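You operate a simulated robot arm through the tools that you are given. There is no shell and no other tool. Be economical: measure what you need, move in short steps, check, and stop when the job is done.

The job below is to be done with a simulated two-armed robot. You get a single attempt, and the scene is never put back.

JOB
Pick up the box marked "paper cups" from the top of the supply counter with one hand, pass it to the other hand and put it on the shelf of the parts stand. Set down upright: box.

The check looks at the end state, three seconds after you hand in, the way a careful person would. Anything else that was tipped, shoved, dropped, spilled or broken makes it a failure.

ROBOT AND FRAMES
Two 6-joint arms with two-finger parallel grippers on one trunk, on a base that drives. Base frame: it is fixed to the floor where the robot stands at the start and does not move with it; the origin is under the middle of the robot, x ahead of it, y to its left, z up; the surface under the hand at the start is at about z = 0.88. Units: m, rad, N and s.
The left shoulder is at the start at [-0.077, 0.177, 0.832], the right one opposite. With the tool pointing down near the work surface each hand reaches from about 0.1 to 0.72 m from the robot's upright axis, wherever it stands, measured 20 degrees to its own side. Places, roughly: shelf of the parts stand [-1.1, -0.7, 0.4]. Payload 1.57 kg a hand.
The tool frame of a hand sits at the grasp point between the pads (the TCP): z along the fingers, y along the line on which they close. The tips reach 0.03 m beyond it. The gripper opens to 0.08 m. The fingers are 0.017 m wide and 0.012 m thick; the gripper's body (0.04 by 0.082 m) begins 0.08 m behind the TCP.
Orientation is told as [roll, pitch, yaw] about the base's x, y, z axes, in that order, counted from this pose: with the fingers straight down and closing along the base's y, the tool's x points along the base's -x, its y along +y and its z along -z.

CONTROLS
- The arms move only by the tool arm_command. It takes "left_steps", "right_steps" or both (then of equal length, played together; a hand with none holds still); each is a list of rows, each a list of 7 numbers: the turn, a rotation vector about the tool's x, y, z in rad, then the shift along the tool's x, y, z in m, then the opening, from 0 (shut) to 1 (fully open). In form: [[ax, ay, az, x, y, z, jaw], ...]. A call has 1 to 20 rows; each row shifts and turns the commanded pose from where the row before left it, along the tool's axes as they then stand. Rows are played at 5 a second. More than 0.05 m and 0.15 rad between two rows, or a gripper value outside its range, and nothing of the call is played. A pose out of reach is approached as far as the arm can. The call stops where the force on the tool passes 40 N (or 10 N more than at its start, if that is more) or the arm is blocked; 0.2 s more then pass. The fingers move at their own pace (about 0.072 m/s each) and stop on an object; they squeeze with about 40 N. The grip force told is the motor's: it shows also when the fingers shut on nothing. Time passes only in rows, and 0.2 s behind the last, so rows that do not move let the fingers close. The reply holds the time, the measured pose of the TCP, the force on the tool along the base axes, the opening and the grip force, in the units named above and with some noise, with the torque about the TCP (base axes, N m) and any sound that the robot's microphone picked up.
- Cameras (640 x 400 px; columns grow to the right, rows downward): "scene" is now at [0.0385, -0.0228, 1.5585]; the picture's right is [-0.28, -0.96, 0.00], its down [-0.68, 0.20, -0.70] and it looks along [0.68, -0.20, -0.71] (base axes); focal length 292 px, centre (320, 200). "left" rides on the left gripper at [0.072, 0.007, -0.122] in its tool frame; the picture's right is [-0.09, 1.00, 0.00], its down [-0.84, -0.08, -0.54] and it looks along [-0.54, -0.05, 0.84] (tool axes); focal length 238 px, centre (320, 200). "right" rides on the right gripper at [0.072, -0.007, -0.122] in its tool frame; the picture's right is [0.09, 1.00, 0.00], its down [-0.84, 0.08, -0.54] and it looks along [-0.54, 0.05, 0.84] (tool axes); focal length 238 px, centre (320, 200). There is no depth. A picture from a camera that has moved, and an enlarged one, comes with that camera's place and axes in the base frame and with its lens.
- grab_frame(camera): a new picture of that camera. It takes no simulated time.
- lift_body(by): slides the trunk up (or, below 0, down) by that many m; the arms and the scene camera ride with it, the base frame stays. It gives what a move gives, with no picture.
- drive_base(legs): drives the robot by 1 to 6 legs, each [ahead, left, turn to the left] in m, m and rad, along the robot's own axes; the way and the turn of a leg run together, so that a leg with both is an arc; at most 1.5 m and 3.142 rad a leg. The arms and the cameras ride along, it lands a little off, and it stops where it bumps. It gives what a move gives.
- head_to(pan, tilt): turns the head with the scene camera to pan (to the left, within 2.496 rad either way) and tilt (down, from -0.506 to 1.204), counted from straight ahead of the robot. It gives what a move gives.
- close_up(camera, box): a new picture of the part [left, top, right, bottom] of that camera's present view, enlarged. It takes no simulated time.
- close_job(): hands the job in; it is judged then, once.

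Go step by step. Nothing tells you exact positions but the pictures and the camera data: compare them with the known pose of the tool, close in by small moves and look again before you grip or let go. The budget is 120 turns and 92 pictures, counting those below and the enlarged ones. Unless the task says otherwise, let go and move clear before handing in, and close with one line.

The tools are called after ">>>" as a command line: name --argument value ..., lists and objects as JSON in quotes. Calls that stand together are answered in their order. arm_command: Moves the arms, as the interface text tells. Its arguments: {"type":"object","properties":{"left_steps":{"type":"array"},"right_steps":{"type":"array"}},"required":[]} The other tools are called the same way: lift_body (by) slides the trunk up or down; drive_base (legs) drives the base; head_to (pan, tilt) turns the head that bears the scene camera; grab_frame (camera) takes a picture; close_up (camera, box) takes an enlarged picture of a part of a camera's view; close_job () hands the job in.

At the start:

```text
t: 0.0
left_ee_pos: [0.411, 0.0429, 1.1872]
left_orientation: [0.0, 0.0, 0.0]
left_contact_force: [-0.6, -0.2, 0.2]
left_torque: [-0.02, -0.02, 0.0]
left_opening: 0.08
left_grasp_force: 0.1
right_ee_pos: [0.442, -0.3615, 1.1187]
right_orientation: [0.0, 0.001, 0.001]
right_contact_force: [0.5, -0.4, 0.3]
right_torque: [0.05, -0.02, -0.01]
right_opening: 0.0799
right_grasp_force: 0.1
trunk travel left (down, up): [-0.275, 0.053]
robot x, y, heading: [-0.0018, 0.0002, 0.003]
head pan, tilt: [-0.281, 0.789]
```

scene: 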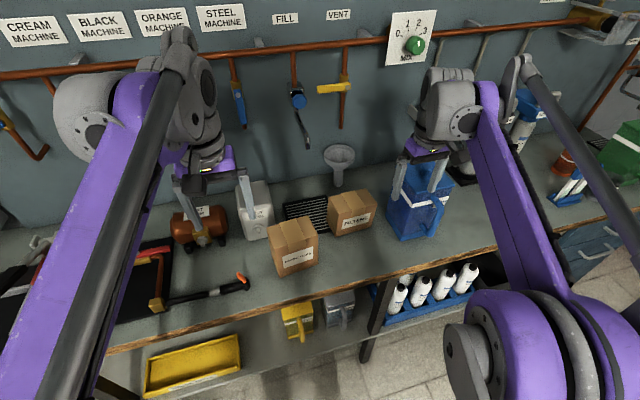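
right: 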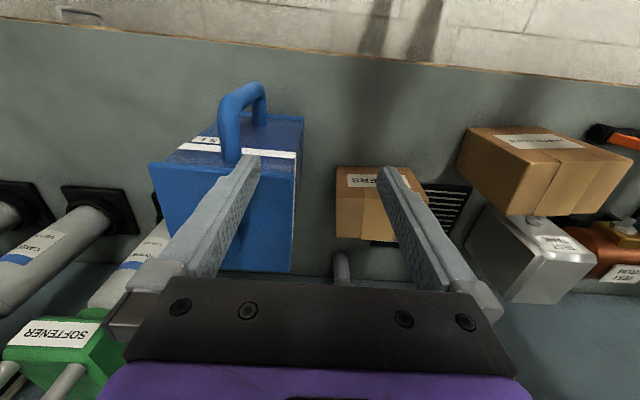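
left: 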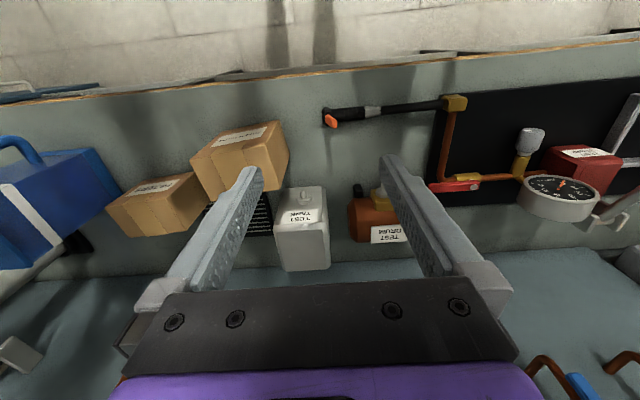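

Two cartons stand on the counter; I need to read their labels first.

>>> close_up --camera "scene" --box '[240, 170, 400, 290]'

>>> close_up --camera "right" --box '[320, 110, 640, 310]'

```text
3.33 times, centred on (320, 230) of scene
camera zoom: at [0.0385, -0.0228, 1.5585], right [-0.28, -0.96, 0.0], down [-0.68, 0.2, -0.7], along [0.68, -0.2, -0.71], focal length 975 px, centre (320, 100)
```

zoom: 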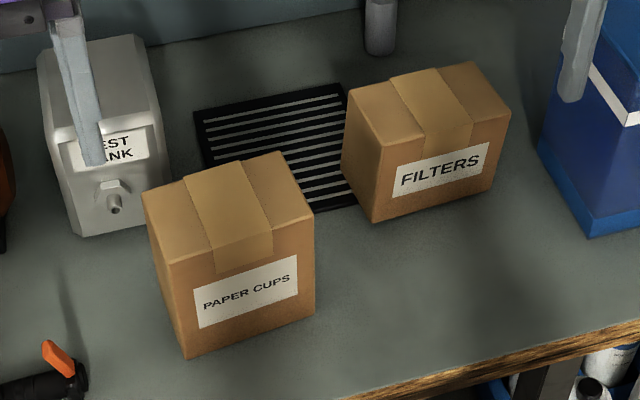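

```text
2.00 times, centred on (480, 210) of right
camera zoom: at [0.3688, -0.368, 1.2422], right [-0.09, 1.0, 0.0], down [0.84, 0.08, 0.54], along [0.54, 0.05, -0.84], focal length 477 px, centre (0, 180)
```

zoom: 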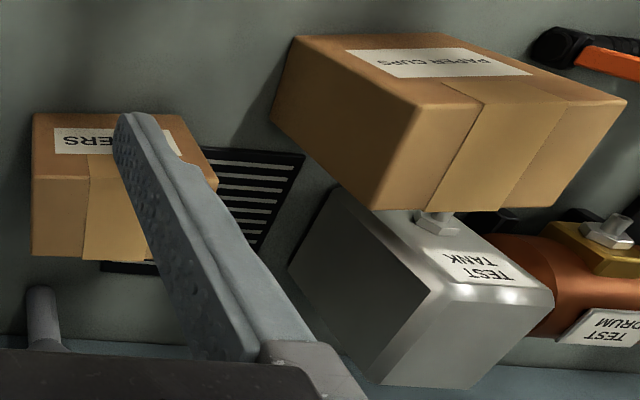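

The nearer, left carton is "paper cups". I put it at about [0.48, -0.08], 0.066 deep in x, 0.108 wide, 0.127 high and turned by about +0.12 rad. Now I look at the parts stand before choosing the hands.

>>> head_to --pan -2.45 --tilt 0.6

>>> grab_frame --camera "scene"

```text
t: 2.0
left_ee_pos: [0.4115, 0.0446, 1.1867]
left_orientation: [-0.001, 0.0, -0.002]
left_contact_force: [0.5, 0.0, -0.2]
left_torque: [0.0, 0.02, -0.03]
left_opening: 0.0799
left_grasp_force: 0.0
right_ee_pos: [0.442, -0.3613, 1.1183]
right_orientation: [-0.002, -0.001, 0.001]
right_contact_force: [-0.1, -0.1, -0.3]
right_torque: [0.01, 0.05, 0.0]
right_opening: 0.0801
right_grasp_force: 0.0
trunk travel left (down, up): [-0.275, 0.053]
robot x, y, heading: [0.0034, 0.0012, -0.0]
head pan, tilt: [-2.45, 0.6]
```

```text
86 pictures are left
camera scene: at [-0.1075, -0.0567, 1.5745], right [-0.64, 0.77, 0.0], down [0.44, 0.36, -0.83], along [-0.64, -0.53, -0.56], focal length 292 px, centre (320, 200)
```

scene: 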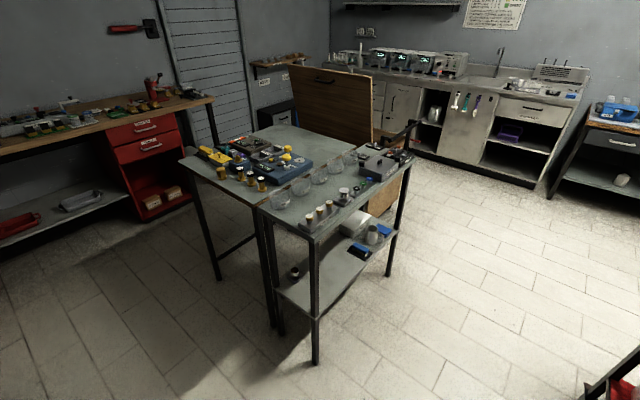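

>>> close_up --camera "scene" --box '[240, 120, 440, 370]'

>>> close_up --camera "scene" --box '[260, 190, 420, 310]'

```text
1.60 times, centred on (340, 245) of scene
camera zoom: at [-0.1075, -0.0567, 1.5745], right [-0.64, 0.77, 0.0], down [0.44, 0.36, -0.83], along [-0.64, -0.53, -0.56], focal length 468 px, centre (288, 128)
```

zoom: 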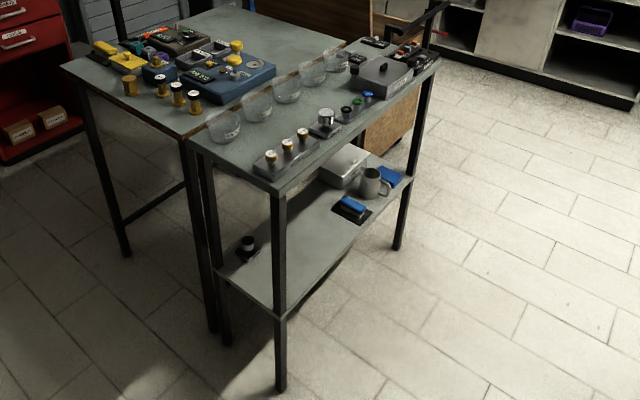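

```text
3.33 times, centred on (340, 250) of scene
camera zoom: at [-0.1075, -0.0567, 1.5745], right [-0.64, 0.77, 0.0], down [0.44, 0.36, -0.83], along [-0.64, -0.53, -0.56], focal length 975 px, centre (253, 33)
```

zoom: 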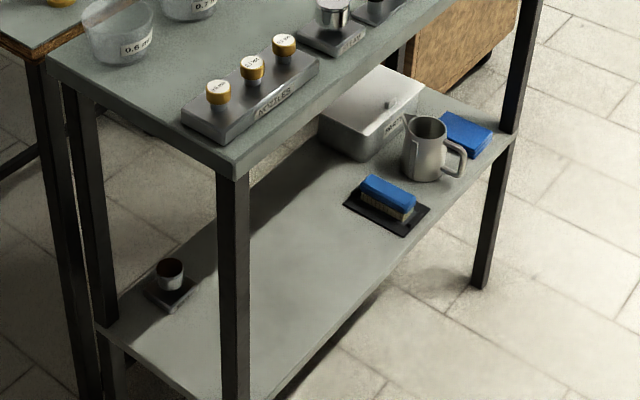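

The parts stand spans about x -1.46…-0.69 and y -0.89…-0.57, with its shelf at z≈0.4, open towards +y and with free room around x -0.95. The left hand will take the box from above by its 0.066 m depth. The right hand will then take it level from the side, which suits the covered shelf. First I bring the left hand over the box and yaw it.

>>> head_to --pan -0.2 --tilt 0.85

>>> arm_command --left_steps '[[0, 0, 0, -0.0232, -0.0415, 0, 1], [0, 0, 0, -0.0232, -0.0415, 0, 1], [0, 0, 0, -0.0232, -0.0415, 0, 1], [0, 0, -0.141, 0, 0, 0, 1], [0, 0, -0.141, 0, 0, 0, 1], [0, 0, -0.141, 0, 0, 0, 1], [0, 0, -0.141, 0, 0, 0, 1], [0, 0, -0.141, 0, 0, 0, 1], [0, 0, -0.141, 0, 0, 0, 1], [0, 0, -0.141, 0, 0, 0, 1], [0, 0, -0.141, 0, 0, 0, 1], [0, 0, -0.141, 0, 0, 0, 1], [0, 0, -0.141, 0, 0, 0, 1], [0, 0, -0.141, 0, 0, 0, 1], [0, 0, -0.141, 0, 0, 0, 1], [0, 0, 0, 0, 0, 0, 1]]'

>>> grab_frame --camera "scene"

>>> grab_frame --camera "left"

```text
t: 4.2
left_ee_pos: [0.4118, 0.0431, 1.1862]
left_orientation: [0.0, 0.0, 0.001]
left_contact_force: [0.7, -0.4, -0.3]
left_torque: [0.01, -0.03, 0.0]
left_opening: 0.0799
left_grasp_force: 0.0
right_ee_pos: [0.4419, -0.3607, 1.1188]
right_orientation: [0.0, -0.001, 0.0]
right_contact_force: [-0.5, 0.6, 0.9]
right_torque: [-0.03, 0.0, 0.02]
right_opening: 0.0798
right_grasp_force: 0.1
trunk travel left (down, up): [-0.275, 0.053]
robot x, y, heading: [0.0008, 0.0017, 0.005]
head pan, tilt: [-0.201, 0.85]
```

```text
t: 7.5
left_ee_pos: [0.4802, -0.0814, 1.1876]
left_orientation: [0.0, 0.001, 1.694]
left_contact_force: [-0.7, -0.5, -0.8]
left_torque: [0.0, 0.03, 0.01]
left_opening: 0.08
left_grasp_force: 0.0
right_ee_pos: [0.4424, -0.3621, 1.1187]
right_orientation: [0.0, 0.0, 0.0]
right_contact_force: [1.5, -0.1, -0.6]
right_torque: [-0.04, 0.03, 0.02]
right_opening: 0.0797
right_grasp_force: 0.1
trunk travel left (down, up): [-0.275, 0.053]
robot x, y, heading: [-0.0021, -0.0018, -0.002]
head pan, tilt: [-0.201, 0.85]
```

```text
83 pictures are left
camera scene: at [0.0372, -0.0159, 1.5536], right [-0.2, -0.98, 0.0], down [-0.74, 0.15, -0.66], along [0.65, -0.13, -0.75], focal length 292 px, centre (320, 200)
```

scene: 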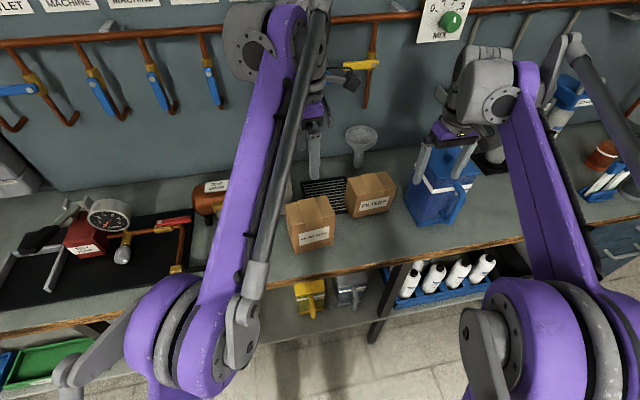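

```text
82 pictures are left
camera left: at [0.4837, -0.1525, 1.3085], right [-1.0, -0.03, 0.0], down [-0.03, 0.84, 0.54], along [-0.02, 0.54, -0.84], focal length 238 px, centre (320, 200)
```

left: 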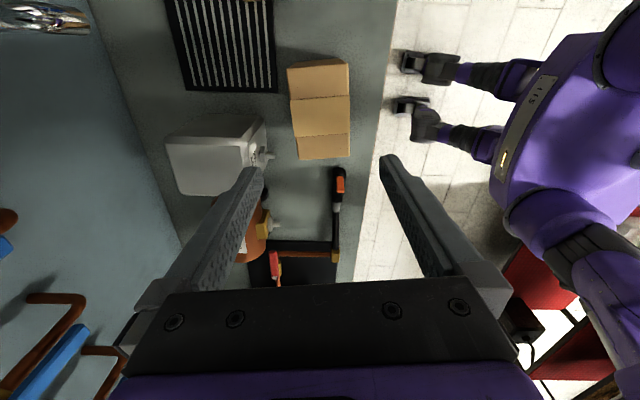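

The left-hand camera agrees: box centre [0.480, -0.081], yaw 0.12, and the hand is right over it. I go down to just above the lid and check.

>>> arm_command --left_steps '[[0, 0, 0, 0, 0, 0.04, 1], [0, 0, 0, 0, 0, 0.04, 1], [0, 0, 0, 0, 0, 0.04, 1], [0, 0, 0, 0, 0, 0, 1]]'

>>> grab_frame --camera "left"

>>> close_up --camera "scene" --box '[240, 140, 400, 260]'

```text
t: 8.6
left_ee_pos: [0.479, -0.083, 1.0667]
left_orientation: [0.0, 0.0, 1.693]
left_contact_force: [-0.4, -1.0, -0.3]
left_torque: [0.0, 0.03, 0.01]
left_opening: 0.0796
left_grasp_force: 0.1
right_ee_pos: [0.4415, -0.3608, 1.1206]
right_orientation: [0.001, 0.001, -0.001]
right_contact_force: [-0.7, 0.1, 0.6]
right_torque: [0.02, -0.01, -0.02]
right_opening: 0.08
right_grasp_force: 0.0
trunk travel left (down, up): [-0.275, 0.053]
robot x, y, heading: [0.0026, -0.0041, 0.002]
head pan, tilt: [-0.201, 0.85]
```

```text
81 pictures are left
camera left: at [0.4827, -0.1546, 1.1885], right [-1.0, -0.03, 0.0], down [-0.02, 0.84, 0.54], along [-0.02, 0.54, -0.84], focal length 238 px, centre (320, 200)
```

left: 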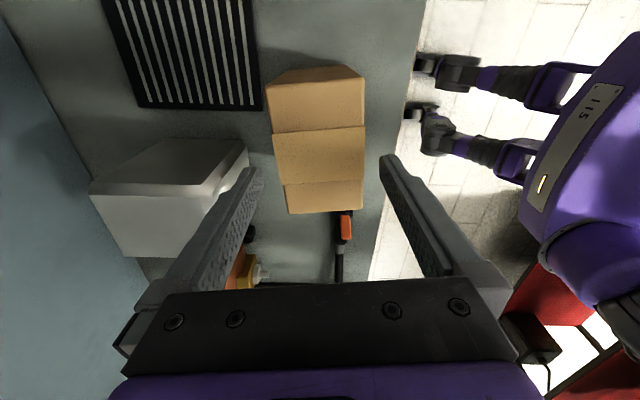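

```text
3.33 times, centred on (320, 200) of scene
camera zoom: at [0.0371, -0.0159, 1.5537], right [-0.2, -0.98, 0.0], down [-0.74, 0.15, -0.66], along [0.65, -0.13, -0.75], focal length 975 px, centre (320, 200)
```

zoom: 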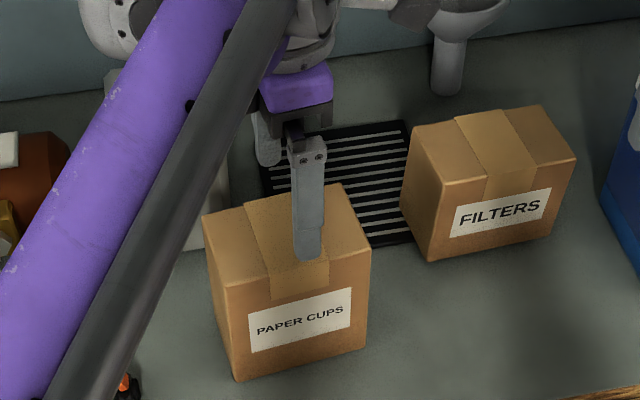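

The box sits squarely between the fingers. I go down and grip.

>>> arm_command --left_steps '[[0, 0, 0, 0, 0, 0.03, 1], [0, 0, 0, 0, 0, 0.03, 1], [0, 0, 0, 0, 0, 0.021, 1], [0, 0, 0, 0, 0, 0, 1], [0, 0, 0, 0, 0, 0, 0], [0, 0, 0, 0, 0, 0, 0], [0, 0, 0, 0, 0, 0, 0], [0, 0, 0, 0, 0, 0, 0]]'

>>> grab_frame --camera "left"

```text
t: 10.3
left_ee_pos: [0.4837, -0.0797, 0.9856]
left_orientation: [-0.002, -0.001, 1.692]
left_contact_force: [-0.2, 0.1, -0.3]
left_torque: [-0.01, -0.04, -0.02]
left_opening: 0.0698
left_grasp_force: 40.0
right_ee_pos: [0.4426, -0.3614, 1.1198]
right_orientation: [0.001, 0.0, 0.0]
right_contact_force: [0.2, -0.2, 0.4]
right_torque: [0.02, -0.01, 0.0]
right_opening: 0.0799
right_grasp_force: 0.1
trunk travel left (down, up): [-0.275, 0.053]
robot x, y, heading: [-0.001, -0.0011, 0.0]
head pan, tilt: [-0.201, 0.85]
```

```text
79 pictures are left
camera left: at [0.4849, -0.1521, 1.1075], right [-1.0, -0.03, 0.0], down [-0.02, 0.84, 0.54], along [-0.02, 0.54, -0.84], focal length 238 px, centre (320, 200)
```

left: 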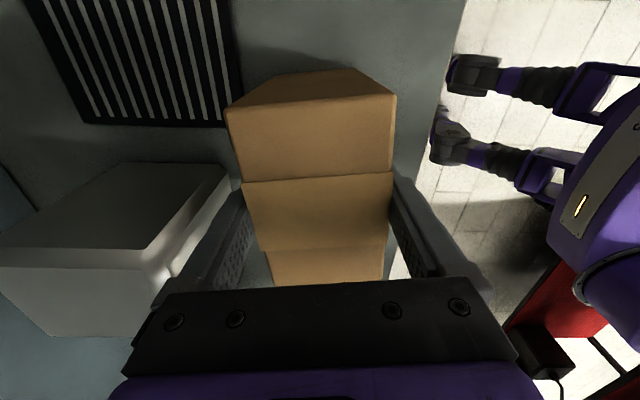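

Gripped at 0.070 m with 40 N. I lift it straight up.

>>> arm_command --left_steps '[[0, 0, 0, 0, 0, -0.02, 0], [0, 0, 0, 0, 0, -0.03, 0], [0, 0, 0, 0, 0, -0.04, 0], [0, 0, 0, 0, 0, -0.04, 0], [0, 0, 0, 0, 0, -0.04, 0], [0, 0, 0, 0, 0, -0.04, 0], [0, 0, 0, 0, 0, 0, 0]]'

>>> grab_frame --camera "scene"

```text
t: 11.9
left_ee_pos: [0.4816, -0.0791, 1.1944]
left_orientation: [-0.001, 0.0, 1.692]
left_contact_force: [0.0, -0.4, -0.4]
left_torque: [0.0, -0.02, 0.0]
left_opening: 0.0001
left_grasp_force: 21.4
right_ee_pos: [0.4413, -0.3611, 1.1196]
right_orientation: [0.001, 0.0, 0.003]
right_contact_force: [0.0, 0.1, -0.5]
right_torque: [0.02, 0.01, -0.01]
right_opening: 0.0801
right_grasp_force: 0.0
trunk travel left (down, up): [-0.275, 0.053]
robot x, y, heading: [-0.0002, 0.0006, 0.001]
head pan, tilt: [-0.201, 0.85]
```

```text
78 pictures are left
camera scene: at [0.0365, -0.0155, 1.5536], right [-0.2, -0.98, 0.0], down [-0.74, 0.15, -0.66], along [0.65, -0.13, -0.75], focal length 292 px, centre (320, 200)
```

scene: 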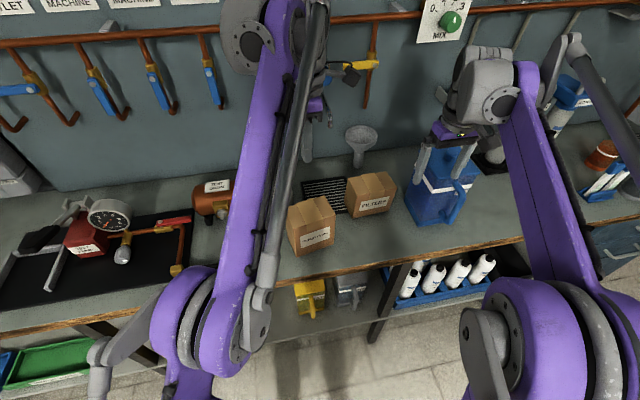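

The fingers slipped off upward. The box still stands, so I'll measure it again to find out why.

>>> close_up --camera "scene" --box '[270, 180, 350, 260]'

>>> grab_frame --camera "left"

>>> grab_frame --camera "right"

```text
5.00 times, centred on (310, 220) of scene
camera zoom: at [0.0365, -0.0155, 1.5536], right [-0.2, -0.98, 0.0], down [-0.74, 0.15, -0.66], along [0.65, -0.13, -0.75], focal length 1462 px, centre (370, 100)
```

zoom: 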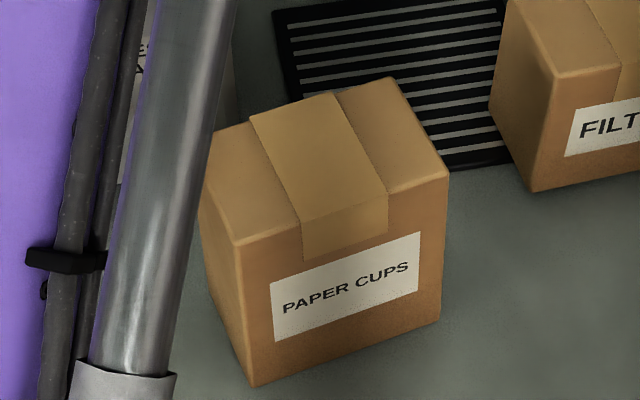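

```text
76 pictures are left
camera left: at [0.4841, -0.1511, 1.3174], right [-1.0, -0.03, 0.0], down [-0.02, 0.84, 0.54], along [-0.02, 0.54, -0.84], focal length 238 px, centre (320, 200)
```

left: 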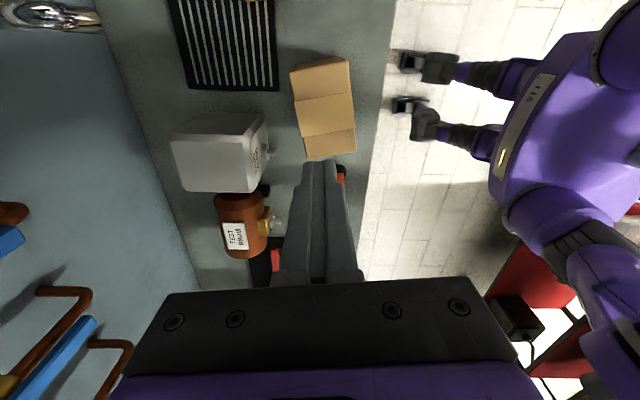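

```text
75 pictures are left
camera right: at [0.3683, -0.3676, 1.2424], right [-0.09, 1.0, 0.0], down [0.84, 0.08, 0.54], along [0.54, 0.05, -0.84], focal length 238 px, centre (320, 200)
```

right: 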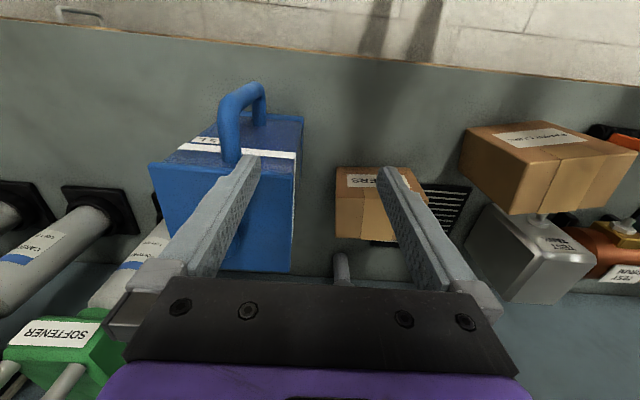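

The top really is at z≈1.008. The box has turned slightly, to yaw≈0.20 with its centre near [0.477, -0.082], and I suspect the quick lift made it slip. I re-align, go deeper, squeeze longer and then lift very slowly.

>>> arm_command --left_steps '[[0, 0, -0.079, 0, 0, 0, 1], [0, 0, 0, 0.002, 0.0055, 0, 1], [0, 0, 0, 0, 0, 0, 1], [0, 0, 0, 0, 0, 0, 1], [0, 0, 0, 0, 0, 0.04, 1], [0, 0, 0, 0, 0, 0.04, 1], [0, 0, 0, 0, 0, 0.04, 1], [0, 0, 0, 0, 0, 0, 1]]'

>>> grab_frame --camera "left"

```text
t: 13.8
left_ee_pos: [0.4771, -0.0857, 1.0747]
left_orientation: [0.0, 0.001, 1.771]
left_contact_force: [0.2, 0.1, 0.8]
left_torque: [0.0, 0.01, -0.03]
left_opening: 0.08
left_grasp_force: 0.0
right_ee_pos: [0.4403, -0.3611, 1.1192]
right_orientation: [0.0, 0.0, 0.0]
right_contact_force: [-0.4, -0.3, -0.2]
right_torque: [0.0, 0.02, 0.02]
right_opening: 0.0798
right_grasp_force: 0.1
trunk travel left (down, up): [-0.275, 0.053]
robot x, y, heading: [0.0014, 0.0014, 0.001]
head pan, tilt: [-0.201, 0.85]
```

```text
74 pictures are left
camera left: at [0.4852, -0.1559, 1.1968], right [-0.99, -0.11, 0.0], down [-0.09, 0.84, 0.54], along [-0.06, 0.54, -0.84], focal length 238 px, centre (320, 200)
```

left: 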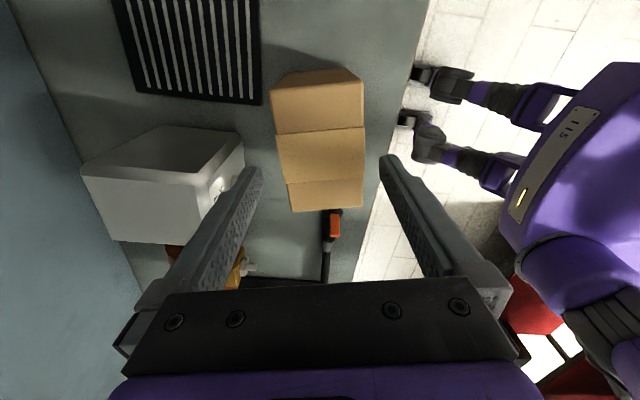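

Aligned again; down, squeeze, and a small slow test lift.

>>> arm_command --left_steps '[[0, 0, 0, 0, 0, 0.03, 1], [0, 0, 0, 0, 0, 0.03, 1], [0, 0, 0, 0, 0, 0.025, 1], [0, 0, 0, 0, 0, 0.024, 1], [0, 0, 0, 0, 0, 0, 1], [0, 0, 0, 0, 0, 0, 0], [0, 0, 0, 0, 0, 0, 0], [0, 0, 0, 0, 0, 0, 0], [0, 0, 0, 0, 0, 0, 0], [0, 0, 0, 0, 0, 0, 0], [0, 0, 0, 0, 0, 0, 0], [0, 0, 0, 0, 0, -0.002, 0], [0, 0, 0, 0, 0, -0.003, 0], [0, 0, 0, 0, 0, -0.003, 0], [0, 0, 0, 0, 0, -0.003, 0], [0, 0, 0, 0, 0, -0.003, 0]]'

>>> grab_frame --camera "left"

>>> grab_frame --camera "right"

```text
t: 17.1
left_ee_pos: [0.4762, -0.0839, 0.9791]
left_orientation: [0.0, 0.001, 1.771]
left_contact_force: [-0.3, 0.4, -3.8]
left_torque: [-0.04, 0.03, -0.02]
left_opening: 0.0696
left_grasp_force: 39.8
right_ee_pos: [0.4415, -0.3609, 1.1197]
right_orientation: [0.002, 0.0, 0.001]
right_contact_force: [0.0, -0.4, -0.2]
right_torque: [0.02, 0.01, 0.0]
right_opening: 0.0798
right_grasp_force: 0.0
trunk travel left (down, up): [-0.275, 0.053]
robot x, y, heading: [-0.0027, -0.0018, 0.0]
head pan, tilt: [-0.201, 0.85]
```

```text
73 pictures are left
camera left: at [0.4849, -0.1553, 1.102], right [-0.99, -0.11, 0.0], down [-0.09, 0.84, 0.54], along [-0.06, 0.54, -0.84], focal length 238 px, centre (320, 200)
```

left: 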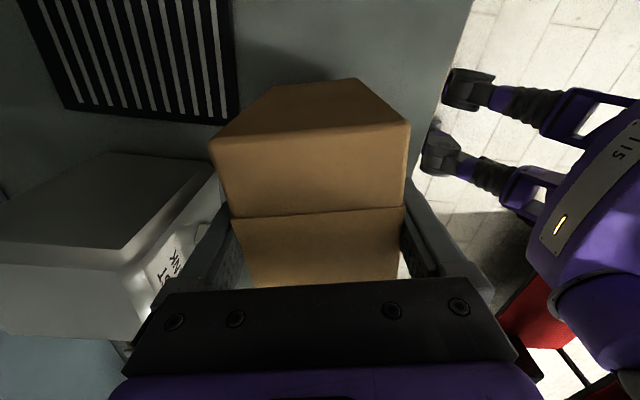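

```text
72 pictures are left
camera right: at [0.369, -0.368, 1.2422], right [-0.09, 1.0, 0.0], down [0.84, 0.08, 0.54], along [0.54, 0.05, -0.84], focal length 238 px, centre (320, 200)
```

right: 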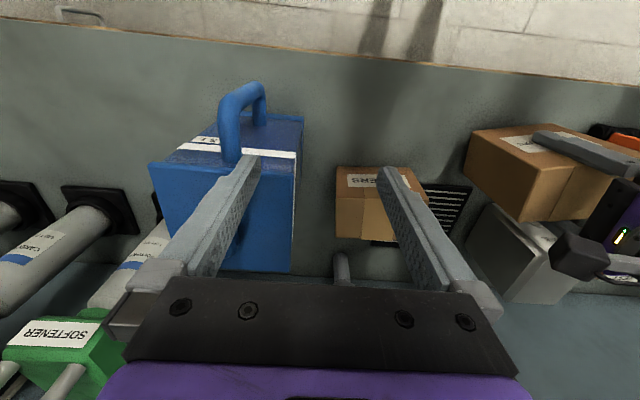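

It now carries about 4 N, so the weight is light. I keep lifting gently.

>>> arm_command --left_steps '[[0, 0, 0, 0, 0, -0.003, 0], [0, 0, 0, 0, 0, -0.004, 0], [0, 0, 0, 0, 0, -0.005, 0], [0, 0, 0, 0, 0, -0.006, 0], [0, 0, 0, 0, 0, -0.007, 0], [0, 0, 0, 0, 0, -0.008, 0], [0, 0, 0, 0, 0, -0.008, 0], [0, 0, 0, 0, 0, -0.008, 0], [0, 0, 0, 0, 0, -0.008, 0], [0, 0, 0, 0, 0, -0.008, 0], [0, 0, 0, 0, 0, -0.006, 0], [0, 0, 0, 0, 0, -0.004, 0]]'

>>> grab_frame --camera "left"

>>> grab_frame --camera "right"

```text
t: 19.8
left_ee_pos: [0.4749, -0.0831, 1.0558]
left_orientation: [-0.001, 0.0, 1.772]
left_contact_force: [0.5, -0.3, -4.1]
left_torque: [-0.01, 0.01, 0.02]
left_opening: 0.0697
left_grasp_force: 39.8
right_ee_pos: [0.4424, -0.3618, 1.1191]
right_orientation: [0.0, 0.0, 0.001]
right_contact_force: [-0.9, 0.3, -0.6]
right_torque: [0.0, 0.0, 0.02]
right_opening: 0.08
right_grasp_force: 0.1
trunk travel left (down, up): [-0.275, 0.053]
robot x, y, heading: [0.0005, -0.0014, 0.004]
head pan, tilt: [-0.201, 0.85]
```

```text
71 pictures are left
camera left: at [0.4845, -0.1547, 1.1777], right [-0.99, -0.11, 0.0], down [-0.09, 0.84, 0.54], along [-0.06, 0.54, -0.84], focal length 238 px, centre (320, 200)
```

left: 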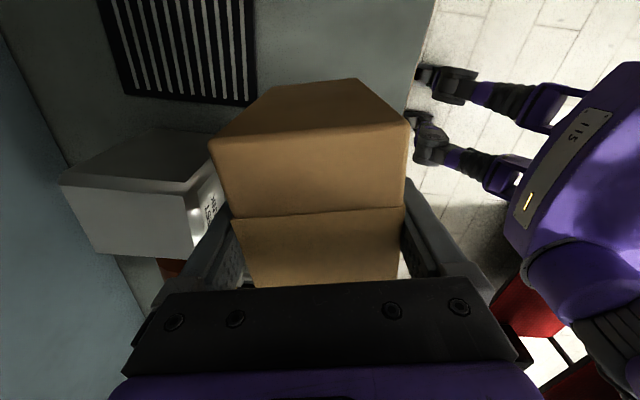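

```text
70 pictures are left
camera right: at [0.369, -0.368, 1.2421], right [-0.09, 1.0, 0.0], down [0.84, 0.08, 0.54], along [0.54, 0.05, -0.84], focal length 238 px, centre (320, 200)
```

right: 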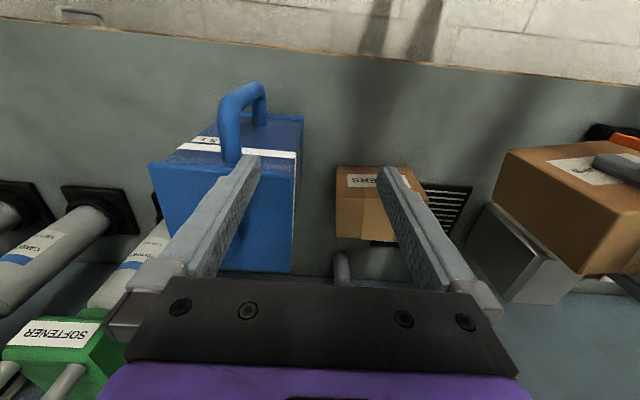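

The hold is firm. I lift another 0.1 m slowly, then back away from the counter to get room for the handover.

>>> arm_command --left_steps '[[0, 0, 0, 0, 0, -0.003, 0], [0, 0, 0, 0, 0, -0.005, 0], [0, 0, 0, 0, 0, -0.007, 0], [0, 0, 0, 0, 0, -0.009, 0], [0, 0, 0, 0, 0, -0.01, 0], [0, 0, 0, 0, 0, -0.01, 0], [0, 0, 0, 0, 0, -0.01, 0], [0, 0, 0, 0, 0, -0.01, 0], [0, 0, 0, 0, 0, -0.01, 0], [0, 0, 0, 0, 0, -0.01, 0], [0, 0, 0, 0, 0, -0.008, 0], [0, 0, 0, 0, 0, -0.005, 0], [0, 0, 0, 0, 0, -0.003, 0]]'

>>> drive_base --legs '[[-0.25, 0, 0]]'

>>> grab_frame --camera "scene"

```text
t: 22.6
left_ee_pos: [0.4765, -0.0844, 1.1552]
left_orientation: [0.0, 0.001, 1.771]
left_contact_force: [-0.3, -0.4, -3.9]
left_torque: [-0.04, -0.02, -0.01]
left_opening: 0.0698
left_grasp_force: 40.4
right_ee_pos: [0.4415, -0.3622, 1.1187]
right_orientation: [0.0, -0.001, 0.002]
right_contact_force: [0.2, 0.1, 0.1]
right_torque: [0.0, -0.02, -0.02]
right_opening: 0.08
right_grasp_force: 0.0
trunk travel left (down, up): [-0.275, 0.053]
robot x, y, heading: [-0.001, 0.0013, -0.002]
head pan, tilt: [-0.201, 0.85]
```

```text
t: 24.4
left_ee_pos: [0.2271, -0.0844, 1.155]
left_orientation: [0.001, 0.001, 1.769]
left_contact_force: [-0.2, -0.9, -3.6]
left_torque: [0.0, -0.01, 0.0]
left_opening: 0.07
left_grasp_force: 40.2
right_ee_pos: [0.1909, -0.3629, 1.1194]
right_orientation: [0.0, -0.001, -0.002]
right_contact_force: [-0.1, -0.2, -0.1]
right_torque: [-0.02, -0.04, 0.02]
right_opening: 0.0797
right_grasp_force: 0.1
trunk travel left (down, up): [-0.275, 0.053]
robot x, y, heading: [-0.2466, -0.0017, -0.004]
head pan, tilt: [-0.201, 0.85]
```

```text
69 pictures are left
camera scene: at [-0.2115, -0.0157, 1.5537], right [-0.2, -0.98, 0.0], down [-0.74, 0.15, -0.66], along [0.65, -0.13, -0.75], focal length 292 px, centre (320, 200)
```

scene: 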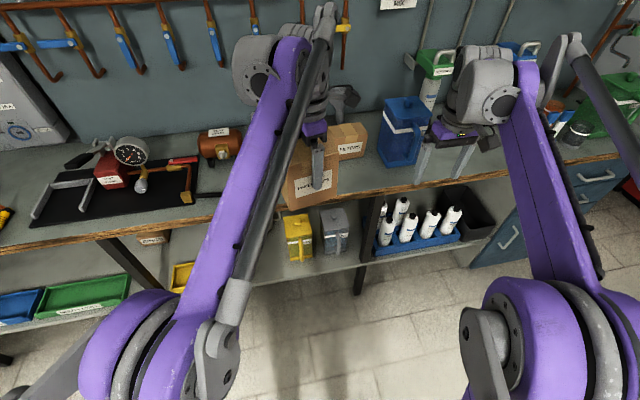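

The box is held at [0.227, -0.084], bottom at z≈1.07. I turn it to yaw 0.85 with the left hand. Meanwhile the right hand swings to the matching direction, yawed 0.85 with its fingers 35° below level.

>>> arm_command --left_steps '[[0, 0, 0.0707, 0, 0, 0, 0], [0, 0, 0.0707, 0, 0, 0, 0], [0, 0, 0.0707, 0, 0, 0, 0], [0, 0, 0.0707, 0, 0, 0, 0], [0, 0, 0.0707, 0, 0, 0, 0], [0, 0, 0.0707, 0, 0, 0, 0], [0, 0, 0.0707, 0, 0, 0, 0], [0, 0, 0.0707, 0, 0, 0, 0], [0, 0, 0.0707, 0, 0, 0, 0], [0, 0, 0.0707, 0, 0, 0, 0], [0, 0, 0.0707, 0, 0, 0, 0], [0, 0, 0.0707, 0, 0, 0, 0], [0, 0, 0.0707, 0, 0, 0, 0], [0, 0, 0, 0, 0, 0, 0]]' --right_steps '[[0, 0, -0.1417, 0, 0, -0.035, 1], [0, 0, -0.1417, 0, 0, -0.035, 1], [0, 0, -0.1417, 0, 0, 0, 1], [0, 0, -0.1417, 0, 0, 0, 1], [0, 0, -0.1417, 0, 0, 0, 1], [0, 0, -0.1417, 0, 0, 0, 1], [0, -0.1371, 0, 0, 0, 0, 1], [0, -0.1371, 0, 0, 0, 0, 1], [0, -0.1371, 0, 0, 0, 0, 1], [0, -0.1371, 0, 0, 0, 0, 1], [0, -0.1371, 0, 0, 0, 0, 1], [0, -0.1371, 0, 0, 0, 0, 1], [0, -0.1371, 0, 0, 0, 0, 1], [0, 0, 0, 0, 0, 0, 1]]'

>>> grab_frame --camera "scene"

>>> grab_frame --camera "right"

```text
t: 27.4
left_ee_pos: [0.2263, -0.0848, 1.1558]
left_orientation: [0.0, 0.001, 0.851]
left_contact_force: [-1.8, 0.0, -3.5]
left_torque: [-0.01, -0.01, 0.02]
left_opening: 0.0696
left_grasp_force: 40.3
right_ee_pos: [0.1917, -0.3617, 1.1886]
right_orientation: [0.0, -0.961, 0.847]
right_contact_force: [-0.4, -0.4, 0.3]
right_torque: [-0.02, -0.01, 0.04]
right_opening: 0.0802
right_grasp_force: 0.1
trunk travel left (down, up): [-0.275, 0.053]
robot x, y, heading: [-0.2493, 0.0014, -0.002]
head pan, tilt: [-0.201, 0.85]
```

```text
68 pictures are left
camera scene: at [-0.2116, -0.0154, 1.5536], right [-0.2, -0.98, 0.0], down [-0.74, 0.15, -0.66], along [0.65, -0.13, -0.75], focal length 292 px, centre (320, 200)
```

scene: 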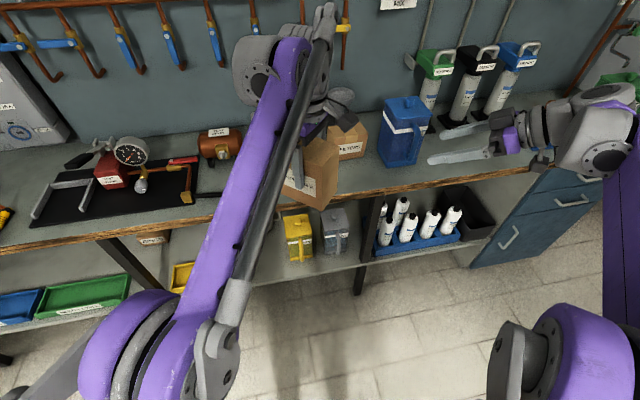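

```text
67 pictures are left
camera right: at [0.1029, -0.4723, 1.201], right [-0.78, 0.62, -0.08], down [-0.04, 0.08, 1.0], along [0.62, 0.78, -0.04], focal length 238 px, centre (320, 200)
```

right: 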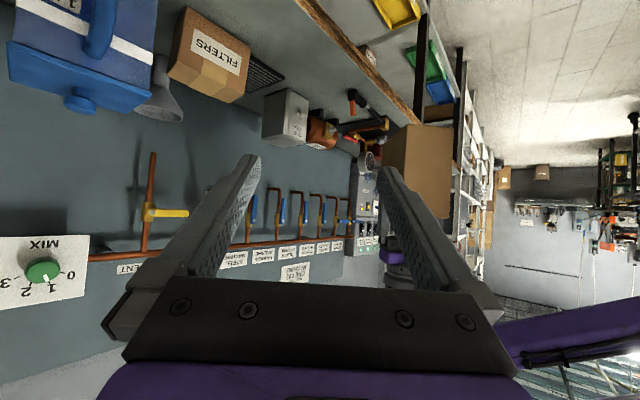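

Both orientations took. I bring the right hand to a point 0.13 m short of the grasp, in line with the box.

>>> arm_command --right_steps '[[0, 0, 0, -0.011, 0.0312, 0.0157, 1], [0, 0, 0, -0.011, 0.0312, 0.0157, 1], [0, 0, 0, -0.011, 0.0312, 0.0157, 1], [0, 0, 0, -0.011, 0.0312, 0.0157, 1], [0, 0, 0, -0.011, 0.0312, 0.0157, 1], [0, 0, 0, 0, 0, 0, 1]]'

>>> grab_frame --camera "scene"

>>> grab_frame --camera "right"

>>> grab_frame --camera "left"

```text
t: 28.8
left_ee_pos: [0.2264, -0.0847, 1.1557]
left_orientation: [-0.001, 0.001, 0.85]
left_contact_force: [0.0, 0.2, -3.0]
left_torque: [0.01, 0.02, 0.01]
left_opening: 0.0695
left_grasp_force: 39.9
right_ee_pos: [0.1397, -0.1864, 1.1891]
right_orientation: [0.001, -0.959, 0.845]
right_contact_force: [0.9, 0.3, -0.2]
right_torque: [0.02, -0.01, 0.04]
right_opening: 0.0799
right_grasp_force: 0.0
trunk travel left (down, up): [-0.275, 0.053]
robot x, y, heading: [-0.2484, 0.0014, -0.003]
head pan, tilt: [-0.201, 0.85]
```

```text
66 pictures are left
camera scene: at [-0.2111, -0.0162, 1.5536], right [-0.2, -0.98, 0.0], down [-0.74, 0.15, -0.66], along [0.65, -0.13, -0.75], focal length 292 px, centre (320, 200)
```

scene: 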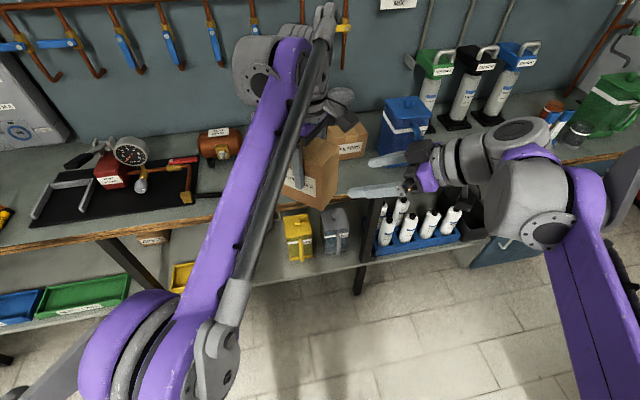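

```text
65 pictures are left
camera right: at [0.0499, -0.297, 1.2004], right [-0.78, 0.62, -0.08], down [-0.03, 0.08, 1.0], along [0.62, 0.78, -0.04], focal length 238 px, centre (320, 200)
```

right: 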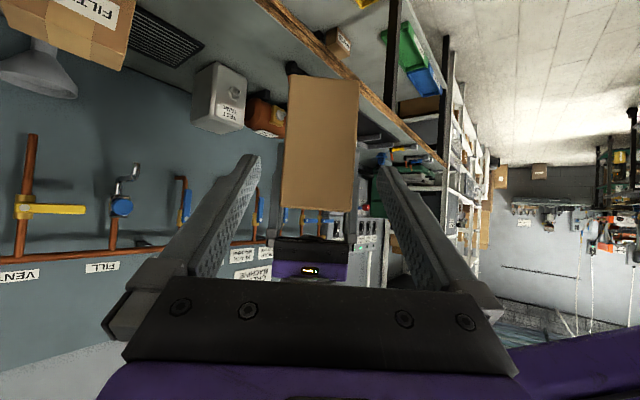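

```text
64 pictures are left
camera left: at [0.1752, -0.1346, 1.2775], right [-0.69, 0.73, 0.0], down [0.61, 0.58, 0.54], along [0.39, 0.37, -0.84], focal length 238 px, centre (320, 200)
```

left: 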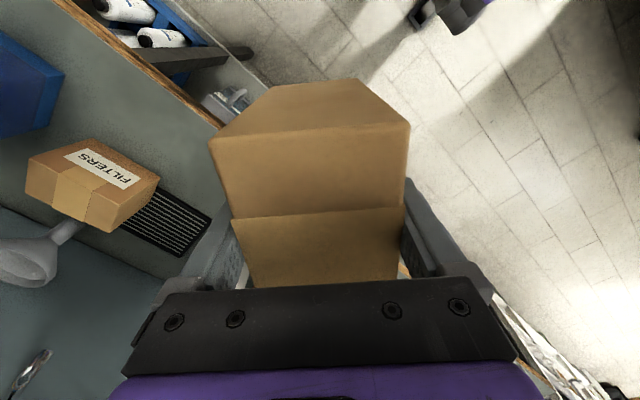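

The near face is centred between the right fingers to within about 1 mm. I advance half way and check.

>>> arm_command --right_steps '[[0, 0, 0, 0, 0, 0.02, 1], [0, 0, 0, 0, 0, 0.02, 1], [0, 0, 0, 0, 0, 0.02, 1], [0, 0, 0, 0, 0, 0, 1]]'

>>> grab_frame --camera "right"

>>> close_up --camera "scene" --box '[240, 90, 480, 240]'

```text
t: 29.8
left_ee_pos: [0.2253, -0.0847, 1.1566]
left_orientation: [0.0, 0.0, 0.849]
left_contact_force: [-1.1, 0.2, -3.2]
left_torque: [0.0, 0.06, 0.0]
left_opening: 0.0697
left_grasp_force: 39.7
right_ee_pos: [0.1713, -0.1499, 1.1539]
right_orientation: [0.001, -0.96, 0.849]
right_contact_force: [0.0, 0.3, 0.0]
right_torque: [0.0, 0.03, 0.02]
right_opening: 0.0801
right_grasp_force: 0.1
trunk travel left (down, up): [-0.275, 0.053]
robot x, y, heading: [-0.2501, 0.0022, 0.001]
head pan, tilt: [-0.201, 0.85]
```

```text
63 pictures are left
camera right: at [0.0821, -0.2595, 1.1664], right [-0.78, 0.62, -0.08], down [-0.03, 0.08, 1.0], along [0.62, 0.78, -0.04], focal length 238 px, centre (320, 200)
```

right: 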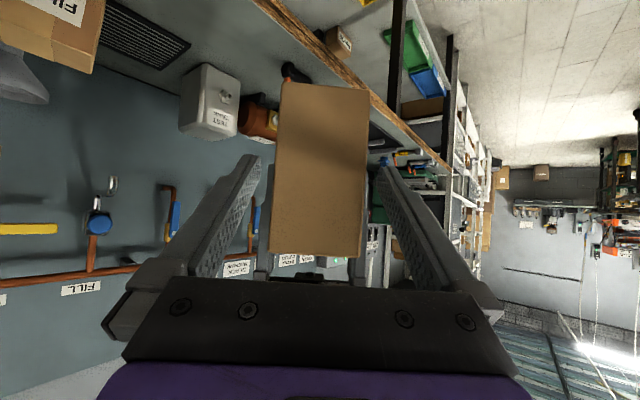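

```text
2.67 times, centred on (360, 165) of scene
camera zoom: at [-0.2118, -0.0158, 1.5536], right [-0.2, -0.98, 0.0], down [-0.74, 0.15, -0.66], along [0.65, -0.13, -0.75], focal length 780 px, centre (213, 293)
```

zoom: 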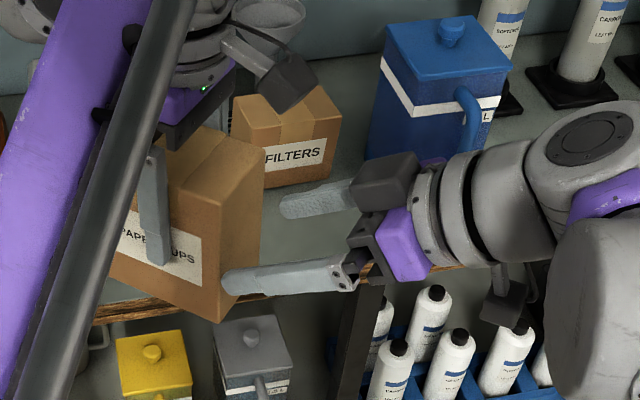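

Still centred. I advance further with a look before closing.

>>> arm_command --right_steps '[[0, 0, 0, 0, 0, 0.012, 1], [0, 0, 0, 0, 0, 0.012, 1], [0, 0, 0, 0, 0, 0.012, 1], [0, 0, 0, 0, 0, 0.012, 1], [0, 0, 0, 0, 0, 0, 1]]'

>>> grab_frame --camera "right"

>>> close_up --camera "scene" --box '[240, 90, 480, 240]'

```text
t: 31.0
left_ee_pos: [0.2266, -0.0854, 1.1554]
left_orientation: [0.0, 0.0, 0.85]
left_contact_force: [-0.1, 0.6, -2.7]
left_torque: [-0.02, 0.02, -0.02]
left_opening: 0.0697
left_grasp_force: 39.8
right_ee_pos: [0.1977, -0.1205, 1.1254]
right_orientation: [-0.001, -0.961, 0.849]
right_contact_force: [0.6, -0.6, -0.5]
right_torque: [0.0, -0.04, 0.04]
right_opening: 0.0795
right_grasp_force: 0.0
trunk travel left (down, up): [-0.275, 0.053]
robot x, y, heading: [-0.2474, 0.0019, 0.004]
head pan, tilt: [-0.201, 0.85]
```

```text
61 pictures are left
camera right: at [0.1081, -0.231, 1.1383], right [-0.78, 0.62, -0.08], down [-0.03, 0.08, 1.0], along [0.62, 0.78, -0.04], focal length 238 px, centre (320, 200)
```

right: 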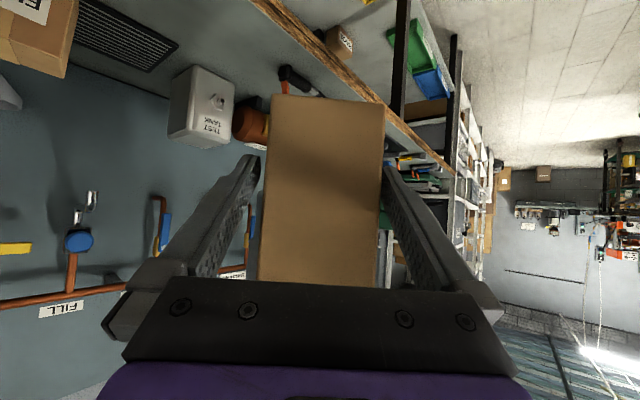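

```text
2.67 times, centred on (360, 165) of scene
camera zoom: at [-0.2119, -0.0157, 1.5536], right [-0.2, -0.98, 0.0], down [-0.74, 0.15, -0.66], along [0.65, -0.13, -0.75], focal length 780 px, centre (213, 293)
```

zoom: 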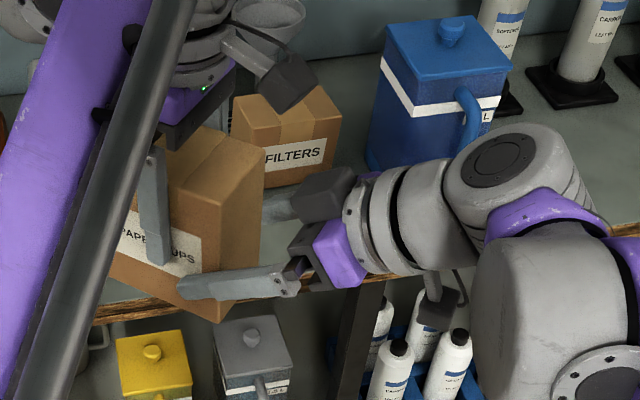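

The fingers straddle the box cleanly below the left fingers. I advance the last 0.03 m and close the right hand.

>>> arm_command --right_steps '[[0, 0, 0, 0, 0, 0.01, 1], [0, 0, 0, 0, 0, 0.01, 1], [0, 0, 0, 0, 0, 0.01, 1], [0, 0, 0, 0, 0, 0, 1], [0, 0, 0, 0, 0, 0, 0], [0, 0, 0, 0, 0, 0, 0], [0, 0, 0, 0, 0, 0, 0], [0, 0, 0, 0, 0, 0, 0], [0, 0, 0, 0, 0, 0, 0]]'

>>> grab_frame --camera "right"

>>> close_up --camera "scene" --box '[240, 90, 480, 240]'

```text
t: 33.0
left_ee_pos: [0.2271, -0.086, 1.155]
left_orientation: [-0.002, -0.002, 0.849]
left_contact_force: [17.8, -12.8, 4.1]
left_torque: [-0.47, -0.3, 0.74]
left_opening: 0.0696
left_grasp_force: 40.5
right_ee_pos: [0.2134, -0.1028, 1.1075]
right_orientation: [0.002, -0.958, 0.851]
right_contact_force: [-16.3, 12.7, -4.4]
right_torque: [-0.27, -0.4, -0.23]
right_opening: 0.0697
right_grasp_force: 40.4
trunk travel left (down, up): [-0.275, 0.053]
robot x, y, heading: [-0.2498, 0.001, -0.002]
head pan, tilt: [-0.201, 0.85]
```

```text
59 pictures are left
camera right: at [0.1237, -0.2127, 1.1206], right [-0.78, 0.62, -0.07], down [-0.03, 0.08, 1.0], along [0.62, 0.78, -0.04], focal length 238 px, centre (320, 200)
```

right: 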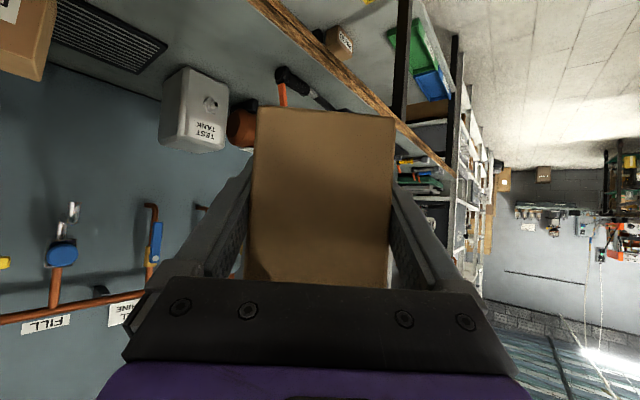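

```text
2.67 times, centred on (360, 165) of scene
camera zoom: at [-0.2117, -0.0157, 1.5536], right [-0.2, -0.98, 0.0], down [-0.74, 0.15, -0.66], along [0.65, -0.13, -0.75], focal length 780 px, centre (213, 293)
```

zoom: 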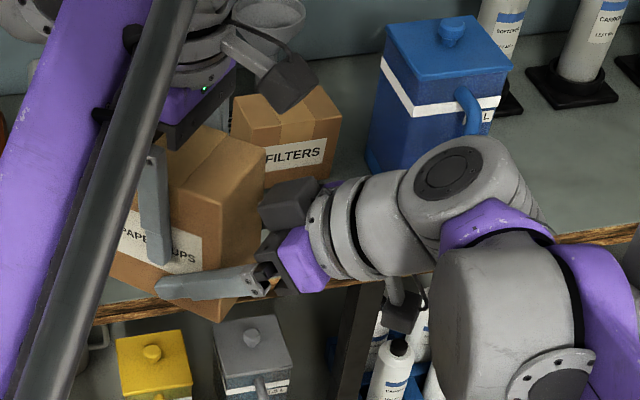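

Both hands hold with a sideways strain of about 20 N between them. I ease the right hand 1.5 mm along its closing line to relax that before letting go with the left.

>>> arm_command --right_steps '[[0, 0, 0, 0, 0.0008, 0, 0], [0, 0, 0, 0, 0.0007, 0, 0], [0, 0, 0, 0, 0, 0, 0]]'

```text
t: 33.8
left_ee_pos: [0.2274, -0.0847, 1.1551]
left_orientation: [-0.001, 0.001, 0.849]
left_contact_force: [9.3, -6.7, 11.2]
left_torque: [-1.44, -0.92, -0.68]
left_opening: 0.0701
left_grasp_force: 40.2
right_ee_pos: [0.2129, -0.1024, 1.1084]
right_orientation: [0.002, -0.96, 0.846]
right_contact_force: [-8.6, 5.9, -10.8]
right_torque: [0.87, 0.69, 0.95]
right_opening: 0.0699
right_grasp_force: 40.0
trunk travel left (down, up): [-0.275, 0.053]
robot x, y, heading: [-0.2517, -0.0018, -0.003]
head pan, tilt: [-0.201, 0.85]
```

The strain is halved. I open the left hand and check that the right hand holds the box.

>>> arm_command --left_steps '[[0, 0, 0, 0, 0, 0, 0.9], [0, 0, 0, 0, 0, 0, 1], [0, 0, 0, 0, 0, 0, 1], [0, 0, 0, 0, 0, 0, 1]]'

>>> grab_frame --camera "left"

>>> close_up --camera "scene" --box '[240, 90, 480, 240]'

```text
t: 34.8
left_ee_pos: [0.2258, -0.0845, 1.1548]
left_orientation: [0.0, 0.0, 0.85]
left_contact_force: [-0.5, -0.7, 0.5]
left_torque: [-0.01, -0.04, 0.0]
left_opening: 0.0801
left_grasp_force: 0.1
right_ee_pos: [0.2122, -0.1023, 1.1091]
right_orientation: [0.0, -0.959, 0.847]
right_contact_force: [0.9, -0.3, -0.4]
right_torque: [-0.1, 0.07, -0.01]
right_opening: 0.07
right_grasp_force: 40.0
trunk travel left (down, up): [-0.275, 0.053]
robot x, y, heading: [-0.2482, 0.0018, -0.005]
head pan, tilt: [-0.201, 0.85]
```

```text
57 pictures are left
camera left: at [0.1748, -0.1342, 1.2777], right [-0.69, 0.73, 0.0], down [0.61, 0.58, 0.54], along [0.39, 0.37, -0.84], focal length 238 px, centre (320, 200)
```

left: 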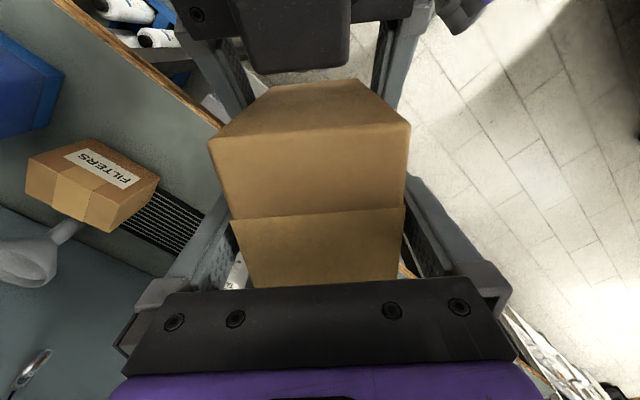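

```text
2.67 times, centred on (360, 165) of scene
camera zoom: at [-0.2117, -0.0157, 1.5536], right [-0.2, -0.98, 0.0], down [-0.74, 0.15, -0.66], along [0.65, -0.13, -0.75], focal length 780 px, centre (213, 293)
```

zoom: 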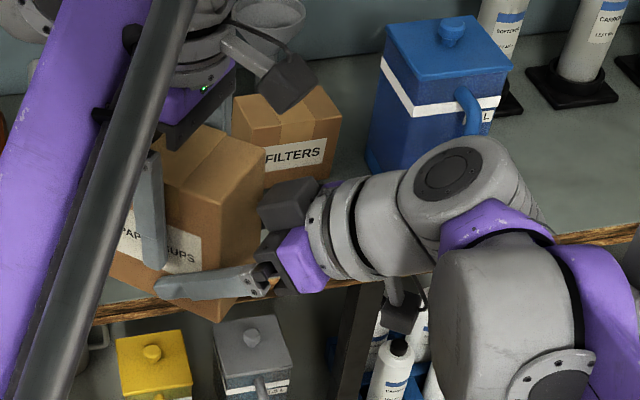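

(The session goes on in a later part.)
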